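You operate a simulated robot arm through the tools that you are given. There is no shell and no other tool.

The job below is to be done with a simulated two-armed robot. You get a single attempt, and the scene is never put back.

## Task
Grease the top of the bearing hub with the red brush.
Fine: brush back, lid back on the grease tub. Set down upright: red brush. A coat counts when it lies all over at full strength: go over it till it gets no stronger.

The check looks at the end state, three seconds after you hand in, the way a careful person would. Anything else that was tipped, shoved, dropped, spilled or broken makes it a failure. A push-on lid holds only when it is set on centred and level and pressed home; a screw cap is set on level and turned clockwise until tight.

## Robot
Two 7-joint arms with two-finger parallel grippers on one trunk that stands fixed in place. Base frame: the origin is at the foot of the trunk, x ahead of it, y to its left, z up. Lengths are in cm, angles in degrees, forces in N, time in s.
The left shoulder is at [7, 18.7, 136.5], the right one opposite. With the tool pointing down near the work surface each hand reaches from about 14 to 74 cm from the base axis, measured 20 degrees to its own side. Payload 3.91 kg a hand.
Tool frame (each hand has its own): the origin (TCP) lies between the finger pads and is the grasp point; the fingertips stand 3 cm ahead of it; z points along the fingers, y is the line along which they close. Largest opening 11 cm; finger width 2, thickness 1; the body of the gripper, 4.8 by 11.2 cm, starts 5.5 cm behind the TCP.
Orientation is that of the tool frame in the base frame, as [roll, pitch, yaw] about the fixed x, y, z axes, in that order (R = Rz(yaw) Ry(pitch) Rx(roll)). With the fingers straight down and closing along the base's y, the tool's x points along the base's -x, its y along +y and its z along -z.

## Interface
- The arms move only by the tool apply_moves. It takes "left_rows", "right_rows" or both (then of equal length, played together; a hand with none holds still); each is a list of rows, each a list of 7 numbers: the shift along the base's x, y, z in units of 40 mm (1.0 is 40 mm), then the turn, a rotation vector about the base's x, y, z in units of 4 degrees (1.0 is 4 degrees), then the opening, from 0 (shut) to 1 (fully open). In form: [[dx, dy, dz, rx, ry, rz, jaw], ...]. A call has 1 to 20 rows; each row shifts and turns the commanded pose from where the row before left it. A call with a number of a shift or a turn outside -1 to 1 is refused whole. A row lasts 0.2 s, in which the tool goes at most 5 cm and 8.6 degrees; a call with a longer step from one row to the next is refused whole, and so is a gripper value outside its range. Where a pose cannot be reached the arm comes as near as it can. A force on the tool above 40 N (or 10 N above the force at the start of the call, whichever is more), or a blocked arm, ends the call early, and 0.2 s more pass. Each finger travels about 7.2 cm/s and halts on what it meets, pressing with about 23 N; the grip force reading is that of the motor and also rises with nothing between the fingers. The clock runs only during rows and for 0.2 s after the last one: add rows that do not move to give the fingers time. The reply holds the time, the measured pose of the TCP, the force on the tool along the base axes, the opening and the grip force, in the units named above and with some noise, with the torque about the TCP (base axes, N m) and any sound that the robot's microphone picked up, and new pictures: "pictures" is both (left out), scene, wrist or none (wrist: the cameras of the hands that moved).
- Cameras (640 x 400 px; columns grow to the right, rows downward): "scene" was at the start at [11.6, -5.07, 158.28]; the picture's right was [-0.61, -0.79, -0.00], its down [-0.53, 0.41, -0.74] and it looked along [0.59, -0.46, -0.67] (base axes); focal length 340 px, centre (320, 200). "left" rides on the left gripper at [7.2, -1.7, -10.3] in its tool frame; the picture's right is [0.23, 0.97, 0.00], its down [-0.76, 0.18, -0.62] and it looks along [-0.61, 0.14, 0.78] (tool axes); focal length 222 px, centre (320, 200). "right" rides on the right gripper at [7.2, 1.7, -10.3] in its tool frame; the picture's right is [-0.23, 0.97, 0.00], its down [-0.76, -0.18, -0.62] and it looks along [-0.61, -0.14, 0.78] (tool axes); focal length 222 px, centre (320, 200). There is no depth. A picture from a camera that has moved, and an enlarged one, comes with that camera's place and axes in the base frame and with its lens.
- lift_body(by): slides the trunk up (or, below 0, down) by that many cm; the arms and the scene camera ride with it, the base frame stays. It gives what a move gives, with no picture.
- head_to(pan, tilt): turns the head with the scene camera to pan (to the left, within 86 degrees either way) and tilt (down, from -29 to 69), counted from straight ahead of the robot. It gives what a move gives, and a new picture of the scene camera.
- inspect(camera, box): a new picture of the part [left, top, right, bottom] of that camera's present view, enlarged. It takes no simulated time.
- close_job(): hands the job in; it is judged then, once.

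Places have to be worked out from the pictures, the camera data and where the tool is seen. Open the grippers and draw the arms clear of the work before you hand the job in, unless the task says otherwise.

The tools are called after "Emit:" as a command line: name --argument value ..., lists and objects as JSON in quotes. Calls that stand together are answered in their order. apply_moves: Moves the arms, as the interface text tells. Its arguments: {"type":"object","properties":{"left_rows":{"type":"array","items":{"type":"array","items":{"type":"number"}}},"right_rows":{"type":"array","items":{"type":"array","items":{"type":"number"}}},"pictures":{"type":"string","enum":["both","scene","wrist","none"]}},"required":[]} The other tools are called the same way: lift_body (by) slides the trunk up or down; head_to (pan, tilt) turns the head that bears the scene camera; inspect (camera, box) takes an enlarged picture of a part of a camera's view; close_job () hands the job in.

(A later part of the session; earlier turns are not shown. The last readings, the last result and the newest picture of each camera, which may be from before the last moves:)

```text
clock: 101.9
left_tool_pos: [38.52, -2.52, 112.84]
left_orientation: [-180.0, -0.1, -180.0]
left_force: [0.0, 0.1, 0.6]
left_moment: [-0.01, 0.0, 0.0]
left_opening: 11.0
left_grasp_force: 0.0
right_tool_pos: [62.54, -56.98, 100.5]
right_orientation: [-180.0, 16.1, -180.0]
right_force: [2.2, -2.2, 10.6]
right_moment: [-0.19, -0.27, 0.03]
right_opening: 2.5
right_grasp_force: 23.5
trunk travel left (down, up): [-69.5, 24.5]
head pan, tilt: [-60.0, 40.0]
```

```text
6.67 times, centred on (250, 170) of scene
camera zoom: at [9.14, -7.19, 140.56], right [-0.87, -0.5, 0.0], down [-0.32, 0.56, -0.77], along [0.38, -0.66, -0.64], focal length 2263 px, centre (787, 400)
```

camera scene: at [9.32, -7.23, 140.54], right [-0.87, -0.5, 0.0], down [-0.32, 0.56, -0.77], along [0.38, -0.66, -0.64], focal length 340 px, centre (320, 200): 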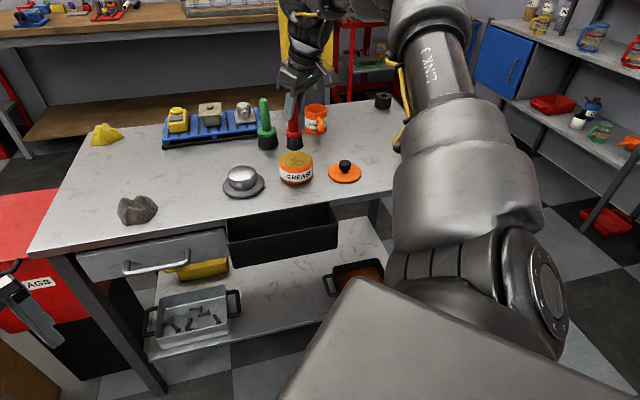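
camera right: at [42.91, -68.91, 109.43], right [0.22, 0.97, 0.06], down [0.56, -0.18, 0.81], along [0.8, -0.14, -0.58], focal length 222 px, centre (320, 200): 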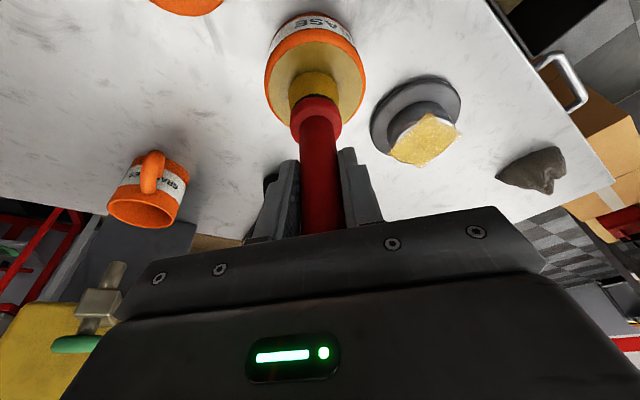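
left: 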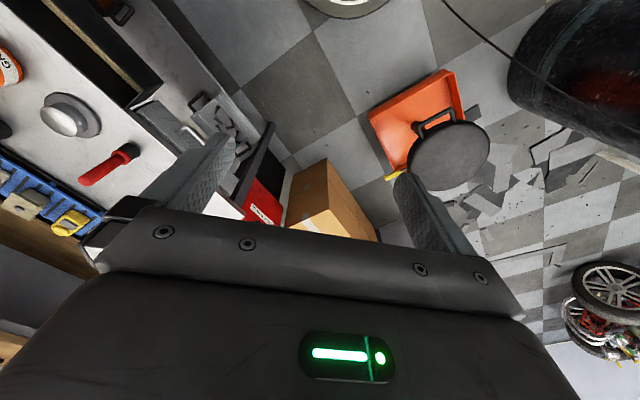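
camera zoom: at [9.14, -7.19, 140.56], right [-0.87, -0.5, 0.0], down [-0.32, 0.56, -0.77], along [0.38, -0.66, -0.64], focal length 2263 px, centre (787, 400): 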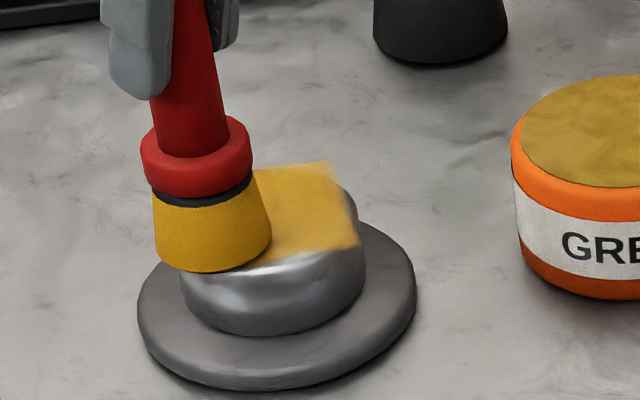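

Contact was firm at the corners this time. I lift to the same observation pose as before and compare.

Emit:
apply_moves --right_rows '[[0, -0.2, 0.02, 0, 0, 0, 0], [0, -0.2, 0.02, 0, 0, 0, 0], [0, -0.2, 0.03, 0, 0, 0, 0], [0, 0, 0.3, 0, 0, 0, 0], [-0.35, -0.4, 0.7, 0, 0, 0, 0], [-0.6, -0.7, 0.28, 0, 0, 0, 0], [-0.6, -0.7, 0, 0, 0, 0, 0], [0, 0, 0, 0, 0, 0, 0]]' --pictures "wrist"

Emit:
inspect --camera "scene" --box '[240, 160, 256, 184]'

Emit:
inspect --camera "scene" --box '[220, 150, 270, 200]'

Emit:
inspect --camera "right" --box '[360, 60, 420, 100]'

Emit:
inspect --camera "right" --box '[360, 90, 420, 135]'

```text
clock: 103.7
left_tool_pos: [38.58, -2.65, 112.78]
left_orientation: [-180.0, -0.1, 180.0]
left_force: [-0.6, 0.4, -0.4]
left_moment: [-0.03, 0.03, -0.04]
left_opening: 11.0
left_grasp_force: 0.0
right_tool_pos: [56.36, -66.71, 105.62]
right_orientation: [180.0, 15.9, -179.9]
right_force: [-0.4, 0.8, -0.5]
right_moment: [0.01, 0.02, 0.0]
right_opening: 2.51
right_grasp_force: 23.8
trunk travel left (down, up): [-69.5, 24.5]
head pan, tilt: [-60.0, 40.0]
camera right: at [46.61, -65.15, 113.48], right [0.22, 0.97, 0.06], down [0.56, -0.18, 0.81], along [0.8, -0.14, -0.59], focal length 222 px, centre (320, 200)
```

right: 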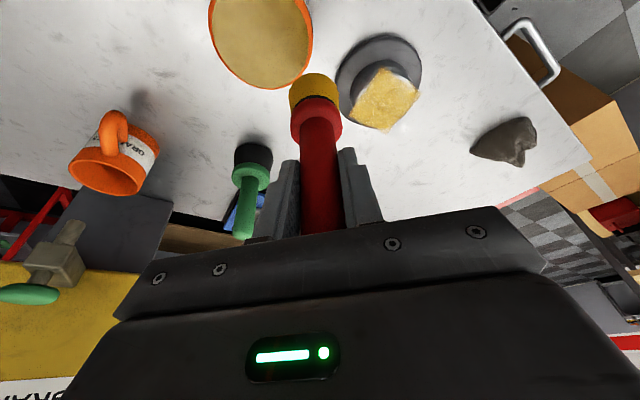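

```text
16.00 times, centred on (248, 172) of scene
camera zoom: at [9.32, -7.21, 140.54], right [-0.87, -0.5, 0.0], down [-0.32, 0.56, -0.77], along [0.38, -0.66, -0.64], focal length 5432 px, centre (1472, 648)
```

zoom: 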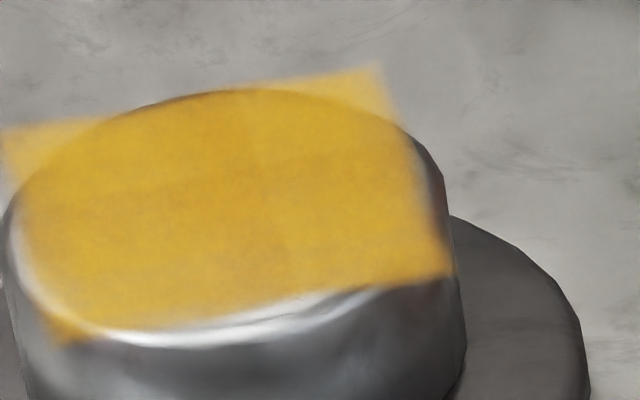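

```text
8.00 times, centred on (245, 175) of scene
camera zoom: at [9.32, -7.21, 140.54], right [-0.87, -0.5, 0.0], down [-0.32, 0.56, -0.77], along [0.38, -0.66, -0.64], focal length 2716 px, centre (920, 400)
```

zoom: 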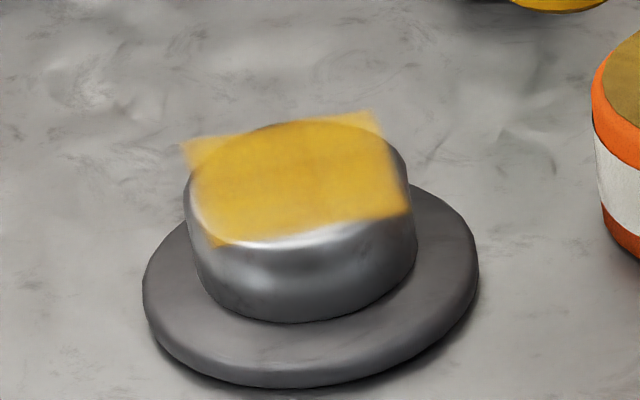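

```text
10.00 times, centred on (390, 80) of right
camera zoom: at [46.61, -65.15, 113.48], right [0.22, 0.97, 0.06], down [0.56, -0.18, 0.81], along [0.8, -0.14, -0.59], focal length 2221 px, centre (-380, 1400)
```

zoom: 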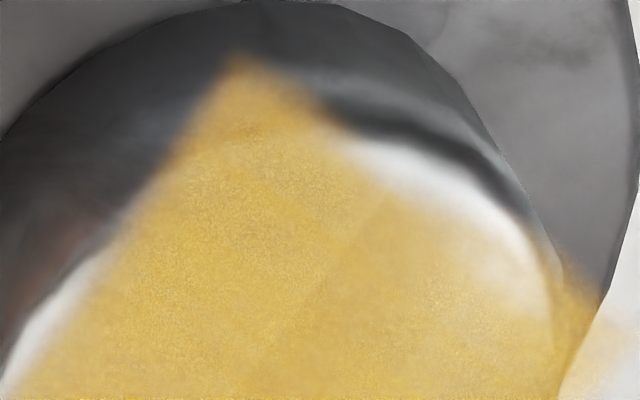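

```text
8.89 times, centred on (390, 112) of right
camera zoom: at [46.61, -65.15, 113.48], right [0.22, 0.97, 0.06], down [0.56, -0.18, 0.81], along [0.8, -0.14, -0.59], focal length 1974 px, centre (-302, 978)
```

zoom: 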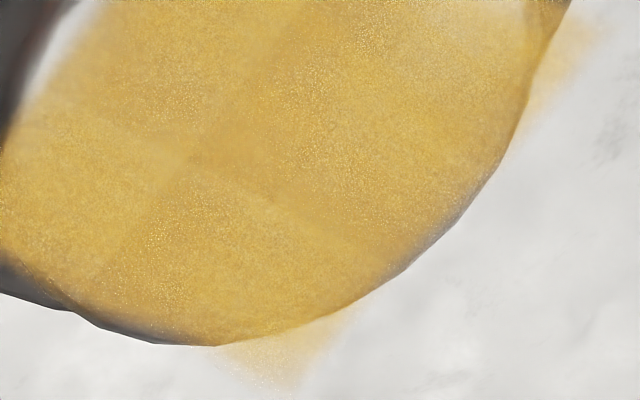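

Before and after are identical, so the coat is at full strength. Now I carry the brush back high over the hub to its old place at about (69.5,-48.4).

Emit:
apply_moves --right_rows '[[0.52, 0.76, 0.05, 0, 0, 0, 0], [0.52, 0.76, 0, 0, 0, 0, 0], [0.52, 0.76, 0, 0, 0, 0, 0], [0.52, 0.76, 0, 0, 0, 0, 0], [0.52, 0.76, -0.05, 0, 0, 0, 0], [0.53, 0.76, -0.1, 0, 0, 0, 0], [0, 0, -0.3, 0, 0, 0, 0], [0, 0, 0, 0, 0, 0, 0]]' --pictures "both"

Emit:
inspect --camera "scene" --box '[130, 100, 290, 220]'

```text
clock: 105.5
left_tool_pos: [38.53, -2.53, 112.89]
left_orientation: [180.0, 0.0, 179.9]
left_force: [0.1, 0.4, 0.3]
left_moment: [0.03, 0.03, 0.0]
left_opening: 10.99
left_grasp_force: 0.1
right_tool_pos: [68.74, -48.36, 104.06]
right_orientation: [180.0, 15.9, -179.9]
right_force: [0.2, -0.3, -0.5]
right_moment: [0.01, -0.01, -0.01]
right_opening: 2.5
right_grasp_force: 23.1
trunk travel left (down, up): [-69.5, 24.5]
head pan, tilt: [-60.0, 40.0]
camera scene: at [9.23, -7.26, 140.55], right [-0.87, -0.5, 0.0], down [-0.32, 0.56, -0.77], along [0.38, -0.66, -0.64], focal length 340 px, centre (320, 200)
camera right: at [58.97, -46.75, 111.94], right [0.22, 0.97, 0.06], down [0.56, -0.18, 0.81], along [0.8, -0.14, -0.58], focal length 222 px, centre (320, 200)
```

scene: 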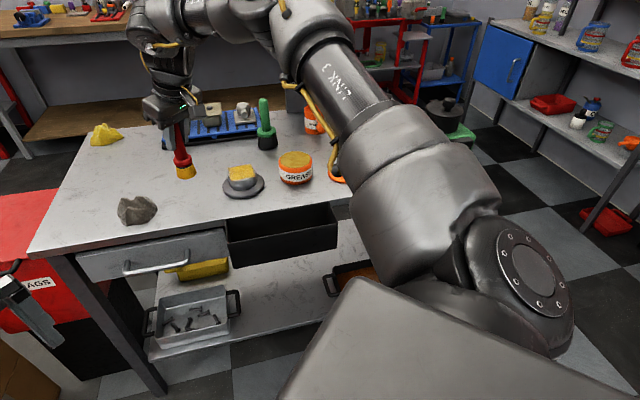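
right: 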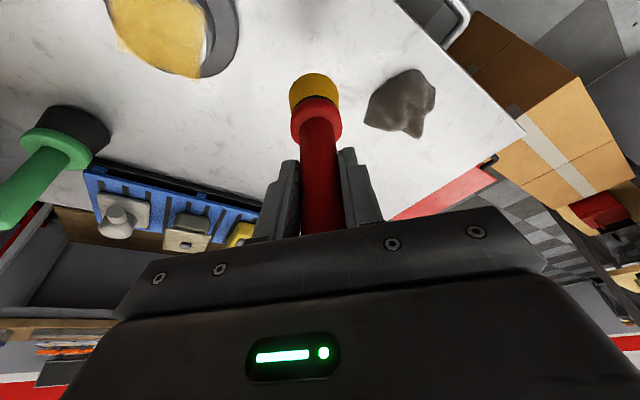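

```text
3.33 times, centred on (210, 160) of scene
camera zoom: at [9.23, -7.26, 140.55], right [-0.87, -0.5, 0.0], down [-0.32, 0.56, -0.77], along [0.38, -0.66, -0.64], focal length 1132 px, centre (687, 333)
```

zoom: 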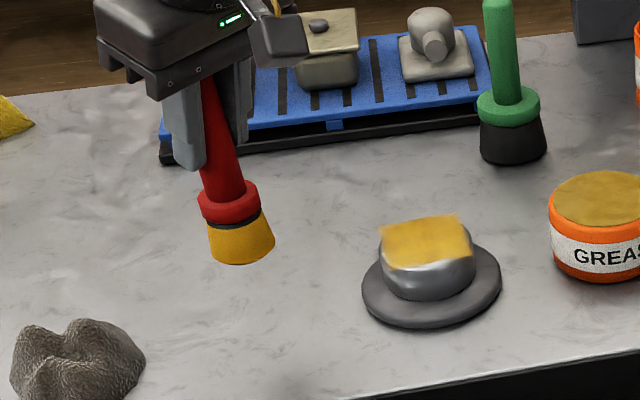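

The brush hangs plumb in both views. I lower it over its place, finishing in small steps.

Emit:
apply_moves --right_rows '[[0.02, 0, -0.5, 0, 0, 0, 0], [0.02, 0, -0.5, 0, 0, 0, 0], [0.01, 0, -0.5, 0, 0, 0, 0], [0, 0, -0.2, 0, 0, 0, 0], [0, 0, -0.1, 0, 0, 0, 0], [0, 0, 0, 0, 0, 0, 0]]' --pictures "none"

Emit:
inspect --camera "scene" --box '[130, 100, 290, 220]'

```text
clock: 106.9
left_tool_pos: [38.52, -2.6, 112.82]
left_orientation: [179.9, 0.1, -180.0]
left_force: [-0.4, -0.1, -0.2]
left_moment: [-0.01, 0.02, -0.02]
left_opening: 11.01
left_grasp_force: 0.0
right_tool_pos: [69.17, -48.4, 96.9]
right_orientation: [-180.0, 16.0, -179.9]
right_force: [0.9, 0.3, -0.6]
right_moment: [0.05, 0.01, 0.03]
right_opening: 2.5
right_grasp_force: 22.4
trunk travel left (down, up): [-69.5, 24.5]
head pan, tilt: [-60.0, 40.0]
```

```text
3.33 times, centred on (210, 160) of scene
camera zoom: at [9.26, -7.3, 140.54], right [-0.87, -0.5, 0.0], down [-0.32, 0.56, -0.77], along [0.38, -0.66, -0.64], focal length 1132 px, centre (687, 333)
```

zoom: 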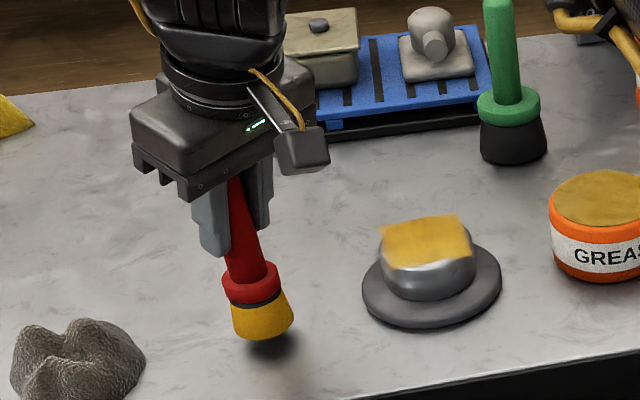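

A small gap is left. I continue in 1.5 to 2 mm steps, watching for contact.

Emit:
apply_moves --right_rows '[[0, 0, -0.06, 0, 0, 0, 0], [0, 0, -0.05, 0, 0, 0, 0], [0, 0, 0, 0, 0, 0, 0]]' --pictures "none"

Emit:
apply_moves --right_rows '[[-0.01, 0, -0.04, 0, 0, 0, 0], [0, 0, 0, 0, 0, 0, 0]]' --pictures "none"

Emit:
inspect --camera "scene" --box '[170, 140, 230, 220]'

```text
clock: 107.7
left_tool_pos: [38.61, -2.64, 112.86]
left_orientation: [-180.0, 0.0, -180.0]
left_force: [0.5, -0.4, 0.1]
left_moment: [-0.01, 0.03, 0.0]
left_opening: 10.96
left_grasp_force: 0.0
right_tool_pos: [69.16, -48.53, 96.58]
right_orientation: [180.0, 16.0, -179.9]
right_force: [0.0, -0.3, -1.2]
right_moment: [0.0, -0.01, -0.01]
right_opening: 2.51
right_grasp_force: 23.2
trunk travel left (down, up): [-69.5, 24.5]
head pan, tilt: [-60.0, 40.0]
```

```text
clock: 108.3
left_tool_pos: [38.58, -2.69, 112.9]
left_orientation: [180.0, 0.0, -179.9]
left_force: [-0.2, -0.4, 0.4]
left_moment: [0.03, 0.04, 0.02]
left_opening: 11.0
left_grasp_force: 0.1
right_tool_pos: [69.07, -48.47, 96.4]
right_orientation: [-179.9, 16.0, 179.9]
right_force: [0.3, 0.2, -0.3]
right_moment: [-0.01, -0.03, -0.01]
right_opening: 2.51
right_grasp_force: 23.1
trunk travel left (down, up): [-69.5, 24.5]
head pan, tilt: [-60.0, 40.0]
```

```text
5.00 times, centred on (200, 180) of scene
camera zoom: at [9.26, -7.3, 140.54], right [-0.87, -0.5, 0.0], down [-0.32, 0.56, -0.77], along [0.38, -0.66, -0.64], focal length 1698 px, centre (920, 300)
```

zoom: 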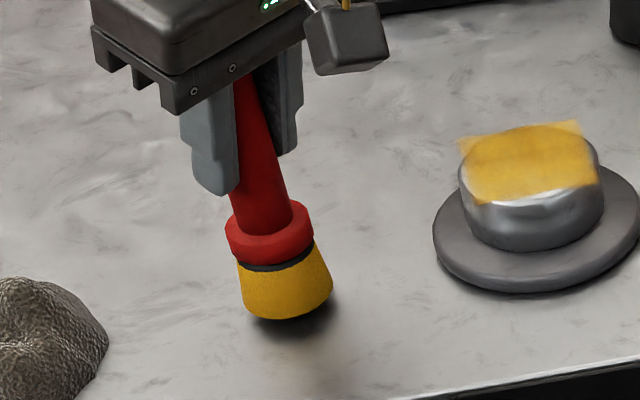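

Still no contact at 96.40, so the brush must have slid a few millimetres up in the grip. Further small steps.

Emit:
apply_moves --right_rows '[[-0.01, 0, -0.04, 0, 0, 0, 0], [0, 0, 0, 0, 0, 0, 0]]' --pictures "none"

Emit:
apply_moves --right_rows '[[-0.01, 0, -0.04, 0, 0, 0, 0], [0, 0, 0, 0, 0, 0, 0]]' --pictures "none"

Emit:
inspect --camera "scene" --box '[170, 140, 230, 220]'

```text
clock: 108.9
left_tool_pos: [38.6, -2.67, 112.84]
left_orientation: [-180.0, 0.0, 180.0]
left_force: [-0.1, -0.4, 0.0]
left_moment: [-0.01, 0.02, 0.02]
left_opening: 10.97
left_grasp_force: 0.1
right_tool_pos: [69.07, -48.42, 96.14]
right_orientation: [180.0, 16.1, 180.0]
right_force: [0.1, -0.4, -1.2]
right_moment: [-0.01, 0.01, -0.01]
right_opening: 2.51
right_grasp_force: 23.2
trunk travel left (down, up): [-69.5, 24.5]
head pan, tilt: [-60.0, 40.0]
```

```text
clock: 109.5
left_tool_pos: [38.61, -2.73, 112.91]
left_orientation: [179.9, 0.0, -180.0]
left_force: [0.1, -0.7, -0.2]
left_moment: [-0.04, 0.02, 0.04]
left_opening: 10.99
left_grasp_force: 0.0
right_tool_pos: [69.06, -48.46, 96.0]
right_orientation: [179.9, 15.8, -180.0]
right_force: [0.3, -0.4, -1.1]
right_moment: [-0.02, 0.03, -0.02]
right_opening: 2.53
right_grasp_force: 23.4
trunk travel left (down, up): [-69.5, 24.5]
head pan, tilt: [-60.0, 40.0]
```

```text
5.00 times, centred on (200, 180) of scene
camera zoom: at [9.26, -7.3, 140.54], right [-0.87, -0.5, 0.0], down [-0.32, 0.56, -0.77], along [0.38, -0.66, -0.64], focal length 1698 px, centre (920, 300)
```

zoom: 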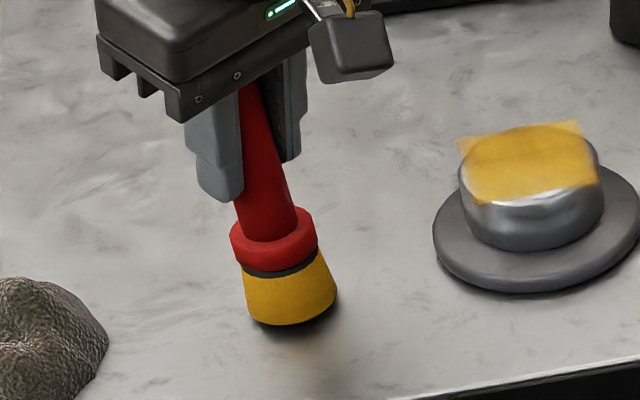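

A thin gap still shows beneath the foot. I continue down.

Emit:
apply_moves --right_rows '[[-0.01, 0, -0.04, 0, 0, 0, 0], [0, 0, 0, 0, 0, 0, 0]]' --pictures "none"

Emit:
apply_moves --right_rows '[[-0.01, 0, -0.03, 0, 0, 0, 0], [0, 0, 0, 0, 0, 0, 0]]' --pictures "none"

Emit:
inspect --camera "scene" --box '[170, 140, 230, 220]'

```text
clock: 110.1
left_tool_pos: [38.53, -2.73, 112.83]
left_orientation: [180.0, -0.1, -180.0]
left_force: [0.0, -0.5, 0.8]
left_moment: [0.0, 0.02, 0.02]
left_opening: 11.02
left_grasp_force: 0.0
right_tool_pos: [68.85, -48.49, 95.89]
right_orientation: [180.0, 15.9, -180.0]
right_force: [0.6, 0.3, -1.4]
right_moment: [-0.02, -0.01, 0.02]
right_opening: 2.52
right_grasp_force: 22.8
trunk travel left (down, up): [-69.5, 24.5]
head pan, tilt: [-60.0, 40.0]
```

```text
clock: 110.7
left_tool_pos: [38.66, -2.7, 112.95]
left_orientation: [-180.0, 0.0, -179.9]
left_force: [1.2, 0.5, -0.5]
left_moment: [-0.03, -0.01, -0.02]
left_opening: 11.01
left_grasp_force: 0.1
right_tool_pos: [68.83, -48.44, 95.87]
right_orientation: [-179.9, 16.1, 180.0]
right_force: [-0.4, -0.1, 1.7]
right_moment: [-0.01, -0.05, 0.0]
right_opening: 2.51
right_grasp_force: 23.0
trunk travel left (down, up): [-69.5, 24.5]
head pan, tilt: [-60.0, 40.0]
```

```text
5.00 times, centred on (200, 180) of scene
camera zoom: at [9.23, -7.28, 140.55], right [-0.87, -0.5, 0.0], down [-0.32, 0.56, -0.77], along [0.38, -0.66, -0.64], focal length 1698 px, centre (920, 300)
```

zoom: 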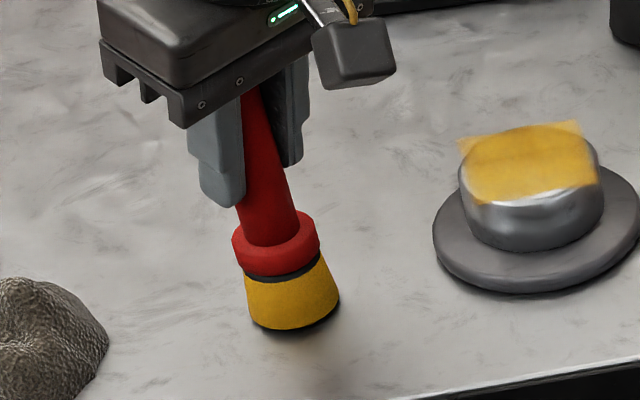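

Contact begins (1.7 N at 95.87). I press one more millimetre to seat the foot and check.

Emit:
apply_moves --right_rows '[[0, 0, -0.03, 0, 0, 0, 0], [0, 0, 0, 0, 0, 0, 0]]' --pictures "wrist"

Emit:
inspect --camera "right" --box '[240, 40, 400, 240]'

Emit:
inspect --camera "scene" --box '[170, 140, 230, 220]'

```text
clock: 111.3
left_tool_pos: [38.62, -2.52, 112.85]
left_orientation: [-180.0, 0.0, -180.0]
left_force: [-0.2, 0.4, -0.2]
left_moment: [-0.01, -0.02, -0.01]
left_opening: 11.01
left_grasp_force: 0.1
right_tool_pos: [68.79, -48.39, 95.77]
right_orientation: [-180.0, 16.2, -179.9]
right_force: [1.7, -2.2, 7.9]
right_moment: [-0.22, -0.03, 0.03]
right_opening: 2.52
right_grasp_force: 23.0
trunk travel left (down, up): [-69.5, 24.5]
head pan, tilt: [-60.0, 40.0]
camera right: at [59.07, -46.76, 103.64], right [0.22, 0.97, 0.06], down [0.56, -0.18, 0.81], along [0.8, -0.14, -0.58], focal length 222 px, centre (320, 200)
```

right: 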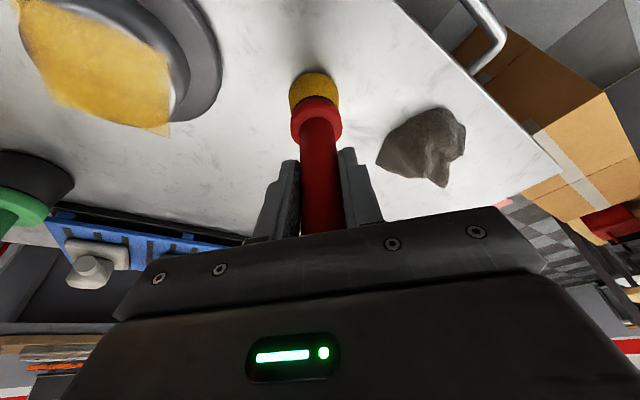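

```text
2.00 times, centred on (320, 140) of right
camera zoom: at [59.07, -46.76, 103.64], right [0.22, 0.97, 0.06], down [0.56, -0.18, 0.81], along [0.8, -0.14, -0.58], focal length 444 px, centre (320, 320)
```

zoom: 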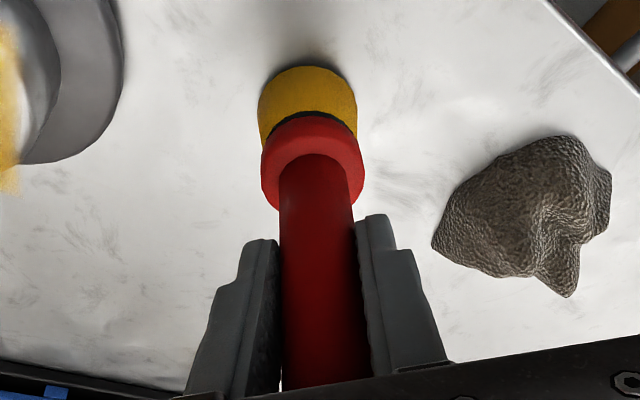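

```text
5.00 times, centred on (200, 180) of scene
camera zoom: at [9.15, -7.23, 140.57], right [-0.87, -0.5, 0.0], down [-0.32, 0.56, -0.77], along [0.38, -0.66, -0.64], focal length 1698 px, centre (920, 300)
```

zoom: 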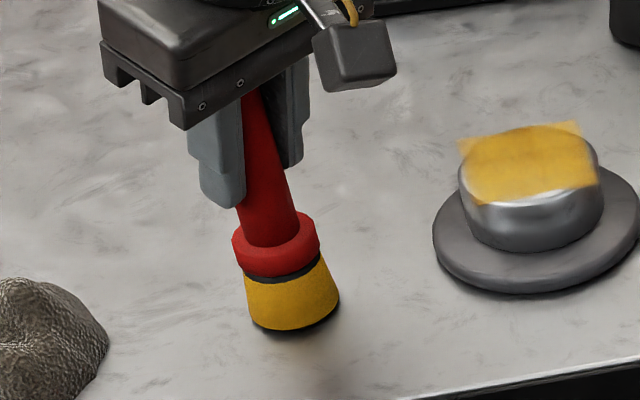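

The brush stands plumb within about a degree, seated with 8 N. I ease off a touch and open the fingers gradually.

Emit:
apply_moves --right_rows '[[0, 0, 0.02, 0, 0, 0, 0], [0, 0, 0, 0, 0, 0, 0.24], [0, 0, 0, 0, 0, 0, 0.3], [0, 0, 0, 0, 0, 0, 0.4], [0, 0, 0, 0, 0, 0, 0.55], [0, 0, 0, 0, 0, 0, 0.65], [0, 0, 0, 0, 0, 0, 0.65]]' --pictures "wrist"

Emit:
inspect --camera "scene" --box '[150, 120, 230, 220]'

```text
clock: 112.9
left_tool_pos: [38.49, -2.61, 112.92]
left_orientation: [-180.0, 0.0, -179.9]
left_force: [0.1, 0.1, 0.2]
left_moment: [0.02, 0.0, 0.03]
left_opening: 11.01
left_grasp_force: 0.0
right_tool_pos: [68.83, -48.55, 95.75]
right_orientation: [-180.0, 16.1, 180.0]
right_force: [-0.5, -0.5, 0.4]
right_moment: [0.03, 0.03, 0.01]
right_opening: 7.14
right_grasp_force: 0.0
trunk travel left (down, up): [-69.5, 24.5]
head pan, tilt: [-60.0, 40.0]
camera right: at [59.13, -46.77, 103.55], right [0.22, 0.97, 0.06], down [0.56, -0.18, 0.81], along [0.8, -0.14, -0.58], focal length 222 px, centre (320, 200)
```

right: 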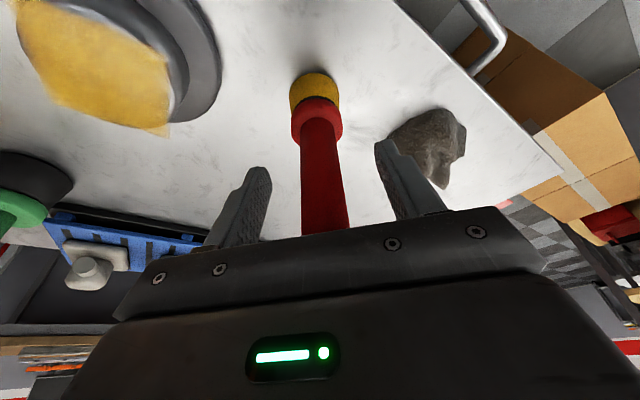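

```text
4.00 times, centred on (190, 170) of scene
camera zoom: at [9.26, -7.3, 140.54], right [-0.87, -0.5, 0.0], down [-0.32, 0.56, -0.77], along [0.38, -0.66, -0.64], focal length 1358 px, centre (840, 320)
```

zoom: 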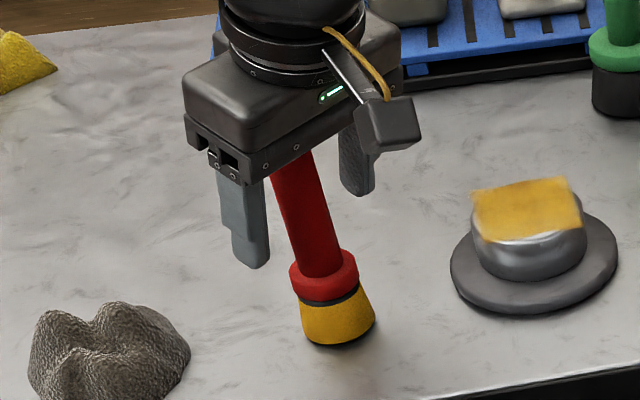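

The brush stands on its own. I rise straight up, the reverse of the approach, then draw back and set the hand vertical again.

Emit:
apply_moves --right_rows '[[0, 0, 0.4, 0, 0, 0, 0.65], [0, 0, 0.5, 0, 0, 0, 0.65], [0, 0, 0.5, 0, 0, 0, 0.65], [0, 0, 0.5, 0, 0, 0, 0.65], [0, 0, 0.5, 0, 0, 0, 0.65], [0, 0, 0, 0, 0, 0, 0.65]]' --pictures "both"

Emit:
inspect --camera "scene" --box '[150, 100, 250, 220]'

```text
clock: 114.3
left_tool_pos: [38.44, -2.66, 112.88]
left_orientation: [180.0, 0.0, -180.0]
left_force: [-0.1, 0.1, 0.2]
left_moment: [0.0, 0.0, 0.0]
left_opening: 10.99
left_grasp_force: 0.0
right_tool_pos: [68.79, -48.38, 105.08]
right_orientation: [-180.0, 16.1, 180.0]
right_force: [0.6, 0.2, -0.1]
right_moment: [0.01, -0.03, 0.0]
right_opening: 7.15
right_grasp_force: 0.0
trunk travel left (down, up): [-69.5, 24.5]
head pan, tilt: [-60.0, 40.0]
camera scene: at [9.26, -7.31, 140.54], right [-0.87, -0.5, 0.0], down [-0.32, 0.56, -0.77], along [0.38, -0.66, -0.64], focal length 340 px, centre (320, 200)
camera right: at [59.07, -46.8, 113.01], right [0.22, 0.97, 0.06], down [0.56, -0.18, 0.81], along [0.8, -0.14, -0.58], focal length 222 px, centre (320, 200)
```

scene: 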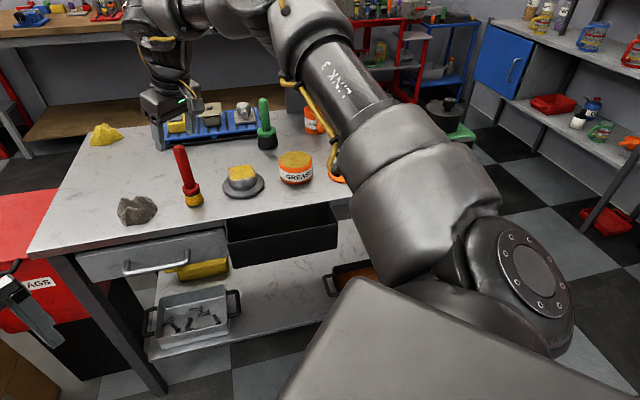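
right: 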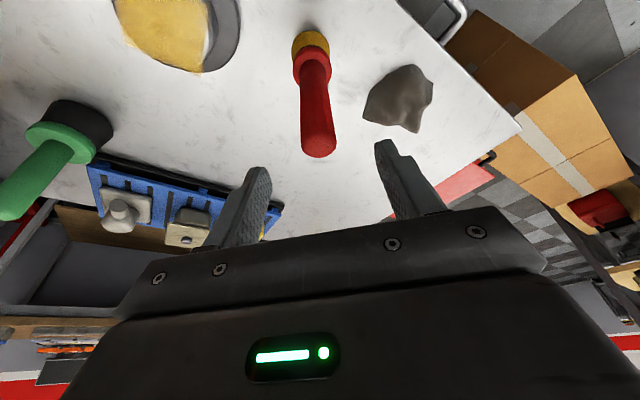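

```text
3.33 times, centred on (200, 160) of scene
camera zoom: at [9.26, -7.31, 140.54], right [-0.87, -0.5, 0.0], down [-0.32, 0.56, -0.77], along [0.38, -0.66, -0.64], focal length 1132 px, centre (720, 333)
```

zoom: 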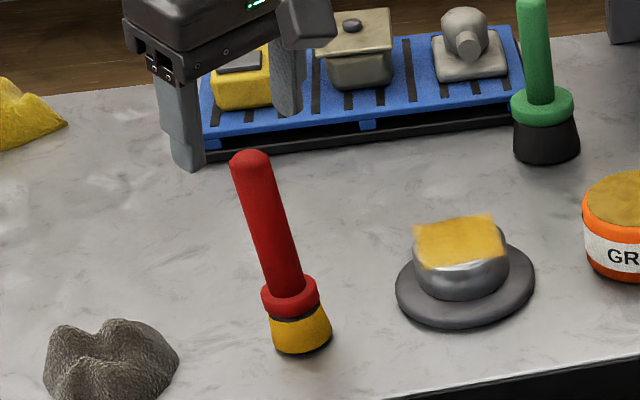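

The brush is upright in its old spot. I draw back toward the body, untilt the hand and swing over to the lid at (42,-78), keeping high.

Emit:
apply_moves --right_rows '[[-0.6, 0, 0.3, 0, 0, 0, 0.65], [-0.7, 0, 0.3, 0, 0.5, 0, 0.65], [-0.7, 0, 0.2, 0, 1, 0, 0.65], [-0.7, 0, 0.2, 0, 1, 0, 0.65], [-0.7, 0, 0, 0, 1, 0, 0.65], [-0.4, -0.7, 0, 0, 0.5, 0, 0.65], [-0.4, -0.8, 0, 0, 0, 0, 0.65], [-0.4, -0.8, 0, 0, 0, 0, 0.65], [-0.4, -0.8, 0, 0, 0, 0, 0.65], [-0.4, -0.8, 0, 0, 0, 0, 0.65], [-0.4, -0.8, 0, 0, 0, 0, 0.65], [-0.3, -0.8, 0, 0, 0, 0, 0.65], [0, 0, 0, 0, 0, 0, 0.65]]' --pictures "both"

```text
clock: 117.1
left_tool_pos: [38.65, -2.59, 112.91]
left_orientation: [179.9, 0.0, -180.0]
left_force: [0.5, -0.1, -0.3]
left_moment: [-0.01, 0.0, 0.02]
left_opening: 10.98
left_grasp_force: 0.1
right_tool_pos: [44.58, -70.49, 109.52]
right_orientation: [180.0, 0.0, 180.0]
right_force: [0.4, -0.3, -1.0]
right_moment: [-0.01, -0.02, 0.01]
right_opening: 7.13
right_grasp_force: 0.1
trunk travel left (down, up): [-69.5, 24.5]
head pan, tilt: [-60.0, 40.0]
camera scene: at [9.25, -7.26, 140.55], right [-0.87, -0.5, 0.0], down [-0.32, 0.56, -0.77], along [0.38, -0.66, -0.64], focal length 340 px, centre (320, 200)
camera right: at [37.45, -68.96, 119.71], right [0.23, 0.97, 0.0], down [0.76, -0.18, 0.62], along [0.61, -0.14, -0.78], focal length 222 px, centre (320, 200)
```

scene: 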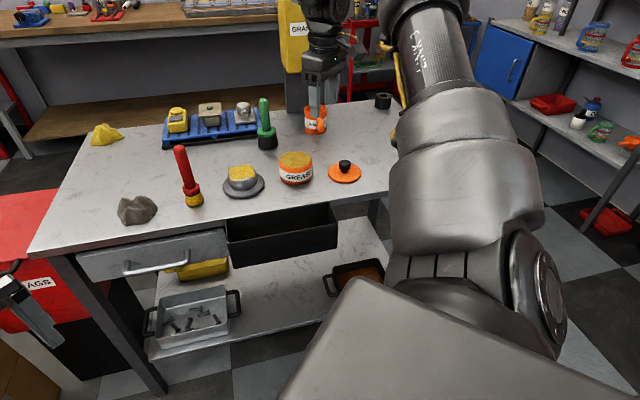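
right: 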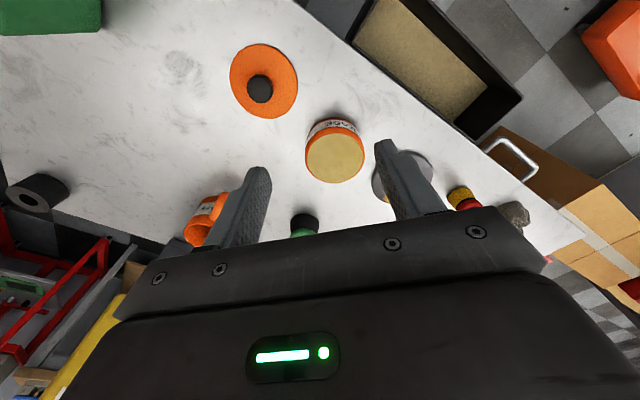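

I move over the knob at (42.0,-77.95) and descend to z≈97 for a check.

Emit:
apply_moves --right_rows '[[-0.32, -0.93, 0, 0, 0, 0, 0.6], [-0.32, -0.93, 0, 0, 0, 0, 0.6], [0, 0, -0.8, 0, 0, 0, 0.6], [0, 0, -0.8, 0, 0, 0, 0.6], [0, 0, -0.8, 0, 0, 0, 0.6], [0, 0, -0.6, 0, 0, 0, 0.6], [0, 0, 0, 0, 0, 0, 0.6]]' --pictures "both"

Emit:
inspect --camera "scene" --box '[300, 80, 400, 190]'

```text
clock: 118.7
left_tool_pos: [38.62, -2.71, 112.93]
left_orientation: [-179.9, 0.0, -180.0]
left_force: [0.3, 0.0, -0.8]
left_moment: [0.02, 0.01, -0.04]
left_opening: 11.0
left_grasp_force: 0.1
right_tool_pos: [41.96, -78.01, 97.16]
right_orientation: [179.9, 0.0, -180.0]
right_force: [0.0, -0.2, -0.2]
right_moment: [0.02, 0.01, 0.02]
right_opening: 6.59
right_grasp_force: 0.0
trunk travel left (down, up): [-69.5, 24.5]
head pan, tilt: [-60.0, 40.0]
camera scene: at [9.24, -7.28, 140.55], right [-0.87, -0.5, 0.0], down [-0.32, 0.56, -0.77], along [0.38, -0.66, -0.64], focal length 340 px, centre (320, 200)
camera right: at [34.78, -76.34, 107.46], right [0.23, 0.97, 0.0], down [0.76, -0.18, 0.62], along [0.61, -0.14, -0.78], focal length 222 px, centre (320, 200)
```

scene: 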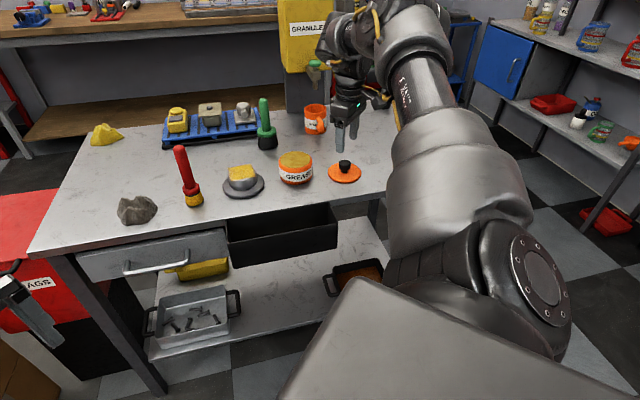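
right: 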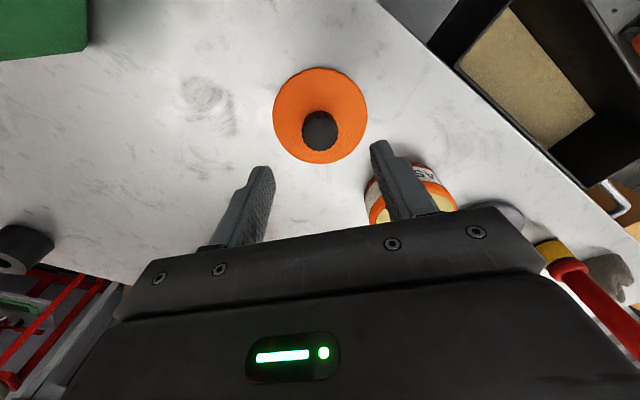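

```text
3.64 times, centred on (350, 135) of scene
camera zoom: at [9.24, -7.28, 140.55], right [-0.87, -0.5, 0.0], down [-0.32, 0.56, -0.77], along [0.38, -0.66, -0.64], focal length 1234 px, centre (211, 436)
```

zoom: 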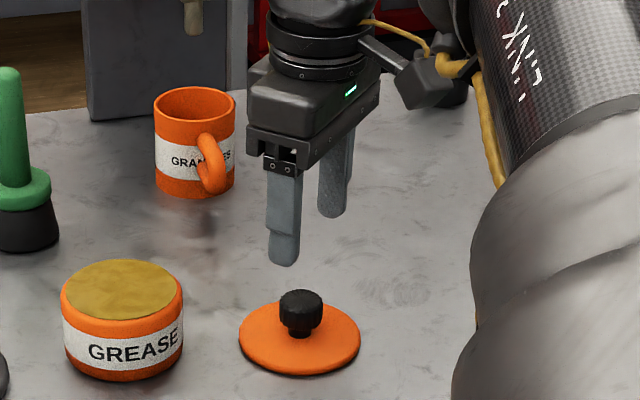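

The knob lies directly below. I descend to z≈89.1 around it and close.

Emit:
apply_moves --right_rows '[[0, 0, -0.7, 0, 0, 0, 0.6], [0, 0, -0.6, 0, 0, 0, 0.6], [0, 0, -0.4, 0, 0, 0, 0.6], [0, 0, -0.2, 0, 0, 0, 0.6], [0, 0, -0.1, 0, 0, 0, 0.6], [0, 0, 0, 0, 0, 0, 0.6], [0, 0, 0, 0, 0, 0, 0.4], [0, 0, 0, 0, 0, 0, 0.2], [0, 0, 0, 0, 0, 0, 0], [0, 0, 0, 0, 0, 0, 0], [0, 0, 0, 0, 0, 0, 0]]' --pictures "wrist"

Emit:
inspect --camera "scene" --box '[300, 100, 400, 190]'

```text
clock: 121.1
left_tool_pos: [38.51, -2.73, 112.83]
left_orientation: [180.0, 0.0, 180.0]
left_force: [-0.6, 0.9, 0.4]
left_moment: [-0.02, 0.0, 0.03]
left_opening: 11.0
left_grasp_force: 0.0
right_tool_pos: [41.9, -78.05, 89.16]
right_orientation: [-179.9, 0.0, 180.0]
right_force: [-0.3, 0.0, -0.7]
right_moment: [-0.01, 0.0, 0.03]
right_opening: 3.05
right_grasp_force: 23.0
trunk travel left (down, up): [-69.5, 24.5]
head pan, tilt: [-60.0, 40.0]
camera right: at [34.76, -76.3, 99.46], right [0.23, 0.97, 0.0], down [0.76, -0.18, 0.62], along [0.61, -0.14, -0.78], focal length 222 px, centre (320, 200)
```

right: 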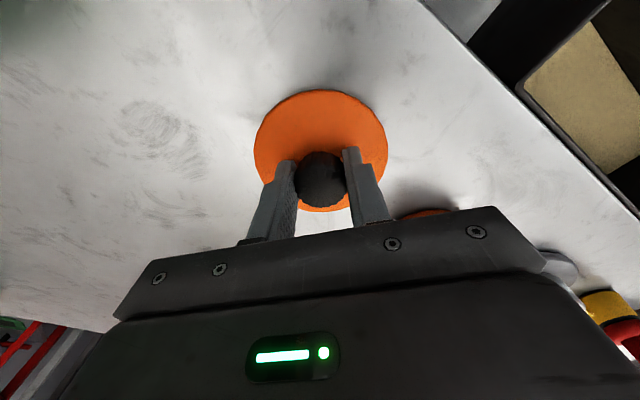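

```text
4.44 times, centred on (350, 145) of scene
camera zoom: at [9.24, -7.31, 140.54], right [-0.87, -0.5, 0.0], down [-0.32, 0.56, -0.77], along [0.38, -0.66, -0.64], focal length 1509 px, centre (187, 444)
```

zoom: 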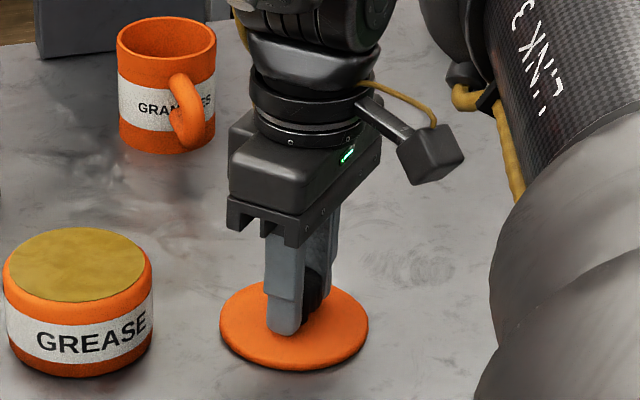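

Gripped at 3.05 cm as before. I lift, carry the lid over the tub at TCP (53.0,-70.33) and stop about 4 cm above the seat for an alignment check.

Emit:
apply_moves --right_rows '[[0, 0, 0.3, 0, 0, 0, 0], [0, 0, 0.8, 0, 0, 0, 0], [0, 0, 0.9, 0, 0, 0, 0], [0, 0, 0.9, 0, 0, 0, 0], [0, 0, 0.8, 0, 0, 0, 0], [0.69, 0.48, 0, 0, 0, 0, 0], [0.69, 0.48, 0, 0, 0, 0, 0], [0.69, 0.48, 0, 0, 0, 0, 0], [0.7, 0.49, 0, 0, 0, 0, 0], [0, 0, -0.7, 0, 0, 0, 0], [0, 0, -0.6, 0, 0, 0, 0], [0, 0, 0, 0, 0, 0, 0]]' --pictures "both"

Emit:
inspect --camera "scene" --box '[240, 100, 340, 200]'

Emit:
inspect --camera "right" --box '[240, 40, 400, 160]'

```text
clock: 123.7
left_tool_pos: [38.59, -2.56, 112.85]
left_orientation: [180.0, 0.0, 180.0]
left_force: [0.0, 1.2, 0.8]
left_moment: [-0.04, 0.0, -0.02]
left_opening: 11.0
left_grasp_force: 0.1
right_tool_pos: [53.0, -70.23, 98.91]
right_orientation: [-180.0, 0.0, 179.9]
right_force: [-0.3, 0.9, 0.8]
right_moment: [0.03, 0.03, -0.04]
right_opening: 3.07
right_grasp_force: 23.2
trunk travel left (down, up): [-69.5, 24.5]
head pan, tilt: [-60.0, 40.0]
camera scene: at [9.26, -7.2, 140.55], right [-0.87, -0.5, 0.0], down [-0.32, 0.56, -0.77], along [0.38, -0.66, -0.64], focal length 340 px, centre (320, 200)
camera right: at [45.81, -68.53, 109.16], right [0.23, 0.97, 0.0], down [0.76, -0.18, 0.62], along [0.61, -0.14, -0.78], focal length 222 px, centre (320, 200)
```

scene: 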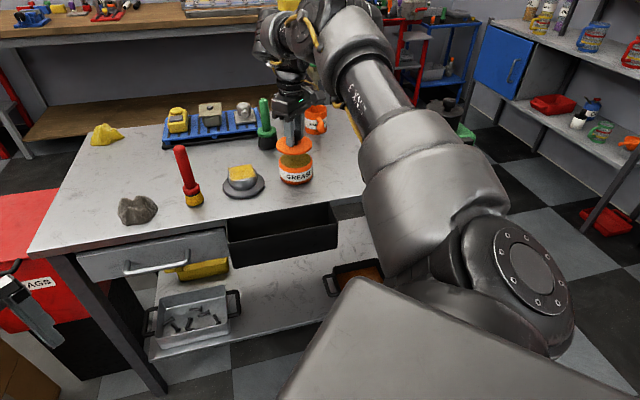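
right: 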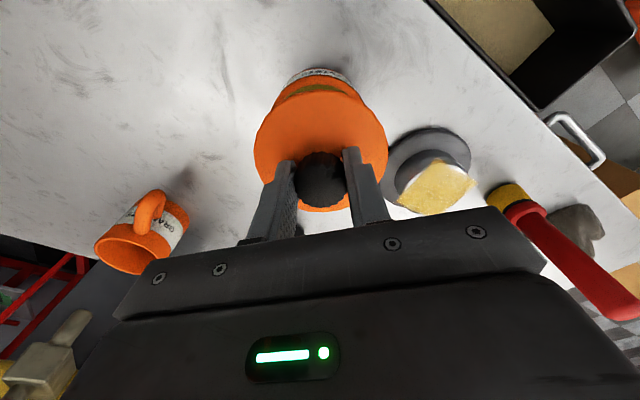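

```text
4.00 times, centred on (290, 150) of scene
camera zoom: at [9.26, -7.2, 140.55], right [-0.87, -0.5, 0.0], down [-0.32, 0.56, -0.77], along [0.38, -0.66, -0.64], focal length 1358 px, centre (440, 400)
```

zoom: 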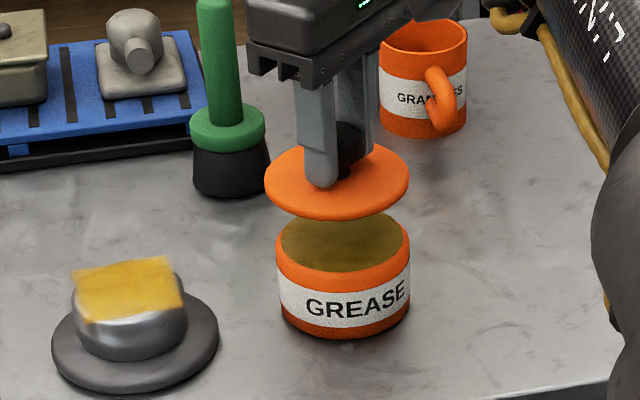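

```text
3.33 times, centred on (320, 100) of right
camera zoom: at [45.81, -68.53, 109.16], right [0.23, 0.97, 0.0], down [0.76, -0.18, 0.62], along [0.61, -0.14, -0.78], focal length 740 px, centre (320, 533)
```

zoom: 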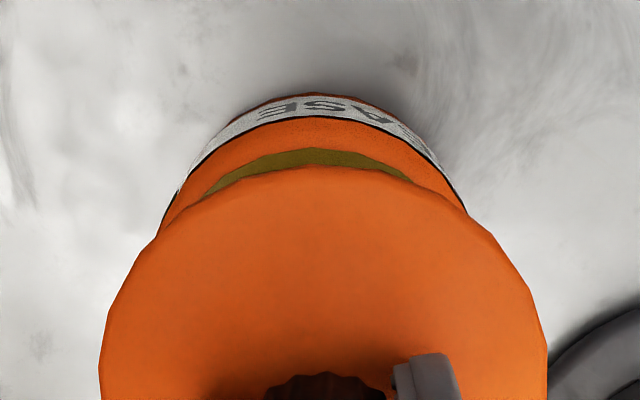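

Alignment looks near; I zoom in strongly on both sides to compare the lid's and tub's edges.

Emit:
inspect --camera "scene" --box '[300, 130, 348, 190]'

Emit:
inspect --camera "scene" --box '[275, 130, 323, 190]'

Emit:
inspect --camera "right" --box '[270, 50, 370, 115]'

```text
6.67 times, centred on (324, 160) of scene
camera zoom: at [9.26, -7.2, 140.55], right [-0.87, -0.5, 0.0], down [-0.32, 0.56, -0.77], along [0.38, -0.66, -0.64], focal length 2263 px, centre (293, 467)
```

zoom: 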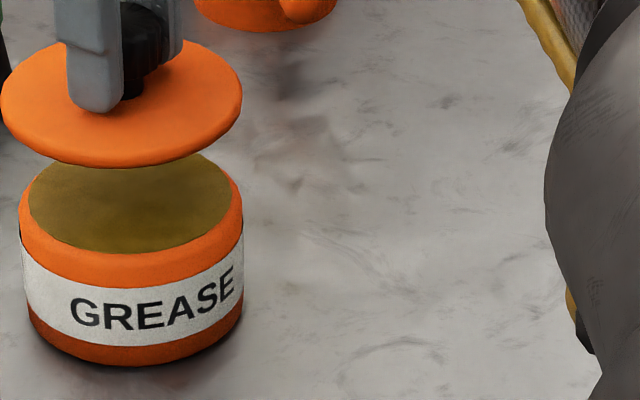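

```text
6.67 times, centred on (299, 160) of scene
camera zoom: at [9.26, -7.2, 140.55], right [-0.87, -0.5, 0.0], down [-0.32, 0.56, -0.77], along [0.38, -0.66, -0.64], focal length 2263 px, centre (460, 467)
```

zoom: 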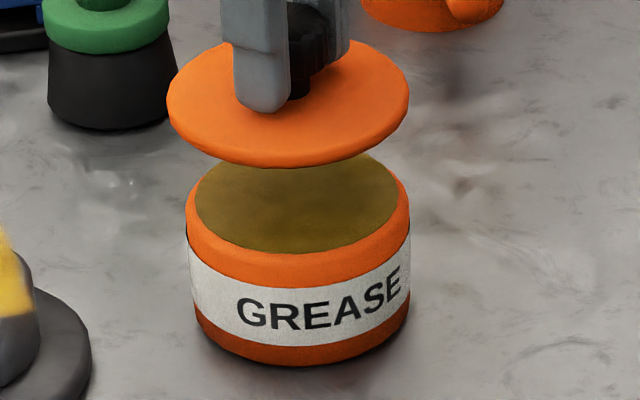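

```text
6.15 times, centred on (320, 82) of right
camera zoom: at [45.81, -68.53, 109.16], right [0.23, 0.97, 0.0], down [0.76, -0.18, 0.62], along [0.61, -0.14, -0.78], focal length 1367 px, centre (320, 923)
```

zoom: 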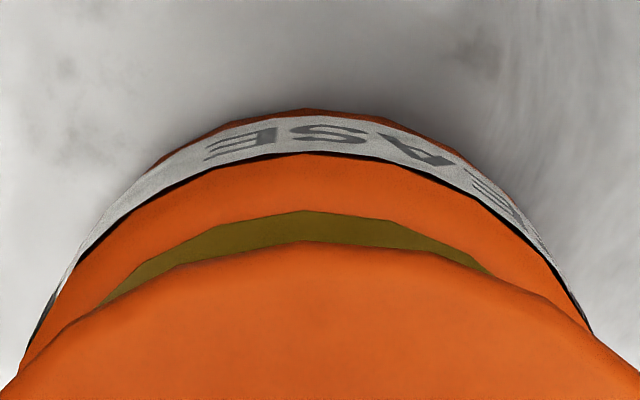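

The lid is about 1 mm off toward (+x,+y). I correct that, then lower to just above the rim.

Emit:
apply_moves --right_rows '[[-0.02, -0.02, -0.3, 0, 0, 0, 0], [0, 0, -0.3, 0, 0, 0, 0], [0, 0, -0.25, 0, 0, 0, 0], [0, 0, 0, 0, 0, 0, 0]]' --pictures "wrist"

Emit:
inspect --camera "scene" --box '[275, 130, 323, 190]'

```text
clock: 124.7
left_tool_pos: [38.66, -2.59, 112.92]
left_orientation: [-180.0, -0.1, 180.0]
left_force: [0.9, -0.3, 0.6]
left_moment: [0.0, -0.02, 0.02]
left_opening: 11.0
left_grasp_force: 0.1
right_tool_pos: [52.93, -70.34, 95.56]
right_orientation: [180.0, 0.0, 180.0]
right_force: [0.8, -0.6, -1.0]
right_moment: [0.0, -0.01, -0.01]
right_opening: 3.06
right_grasp_force: 23.1
trunk travel left (down, up): [-69.5, 24.5]
head pan, tilt: [-60.0, 40.0]
camera right: at [45.79, -68.67, 105.89], right [0.23, 0.97, 0.0], down [0.76, -0.18, 0.62], along [0.61, -0.14, -0.78], focal length 222 px, centre (320, 200)
```

right: 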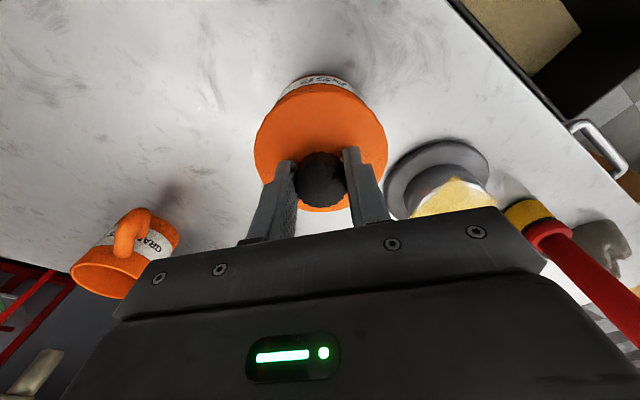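

```text
6.67 times, centred on (299, 160) of scene
camera zoom: at [9.25, -7.3, 140.55], right [-0.87, -0.5, 0.0], down [-0.32, 0.56, -0.77], along [0.38, -0.66, -0.64], focal length 2263 px, centre (460, 467)
```

zoom: 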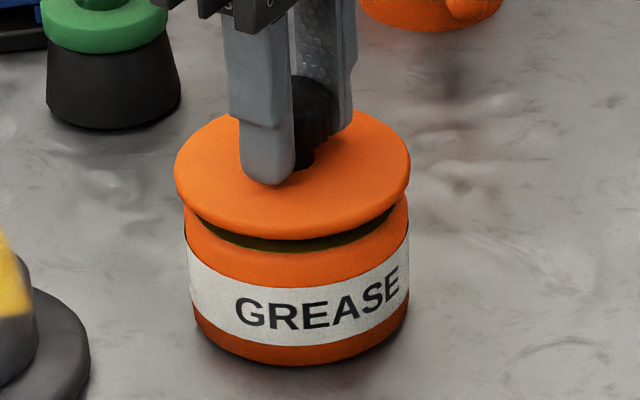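

The lid is centred within half a millimetre. I lower slowly onto the rim and press, listening for the snap.

Emit:
apply_moves --right_rows '[[0, 0, -0.1, 0, 0, 0, 0], [0, 0, -0.06, 0, 0, 0, 0], [0, 0, 0, 0, 0, 0, 0]]' --pictures "none"

Emit:
apply_moves --right_rows '[[0, 0, -0.05, 0, 0, 0, 0], [0, 0, 0, 0, 0, 0, 0]]' --pictures "none"

Emit:
inspect --camera "scene" --box '[275, 130, 323, 190]'

```text
clock: 125.5
left_tool_pos: [38.49, -2.59, 112.86]
left_orientation: [-180.0, 0.0, 180.0]
left_force: [0.6, -0.2, 0.0]
left_moment: [-0.02, -0.01, 0.0]
left_opening: 11.02
left_grasp_force: 0.1
right_tool_pos: [52.98, -70.33, 94.84]
right_orientation: [-179.9, 0.0, 180.0]
right_force: [-0.3, -0.2, 0.2]
right_moment: [0.01, -0.04, 0.0]
right_opening: 3.04
right_grasp_force: 23.8
trunk travel left (down, up): [-69.5, 24.5]
head pan, tilt: [-60.0, 40.0]
```

```text
clock: 126.1
left_tool_pos: [38.56, -2.51, 112.93]
left_orientation: [-180.0, 0.0, 180.0]
left_force: [0.3, -0.1, 0.4]
left_moment: [0.0, -0.02, -0.01]
left_opening: 10.98
left_grasp_force: 0.2
right_tool_pos: [53.01, -70.34, 94.73]
right_orientation: [-179.9, 0.0, 180.0]
right_force: [0.3, -4.1, 6.6]
right_moment: [0.07, -0.01, -0.03]
right_opening: 3.08
right_grasp_force: 23.8
trunk travel left (down, up): [-69.5, 24.5]
head pan, tilt: [-60.0, 40.0]
heard: snap
```

```text
6.67 times, centred on (299, 160) of scene
camera zoom: at [9.18, -7.26, 140.57], right [-0.87, -0.5, 0.0], down [-0.32, 0.56, -0.77], along [0.38, -0.66, -0.64], focal length 2263 px, centre (460, 467)
```

zoom: 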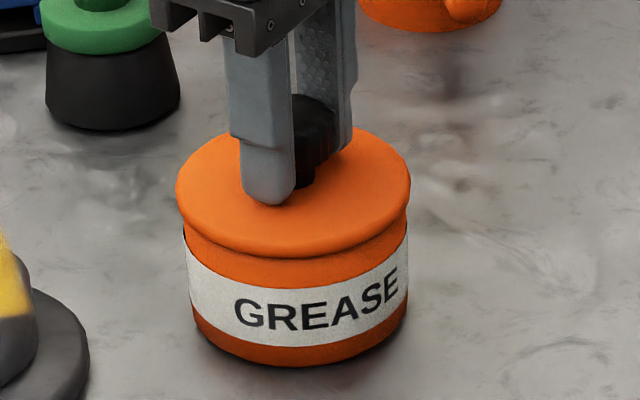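

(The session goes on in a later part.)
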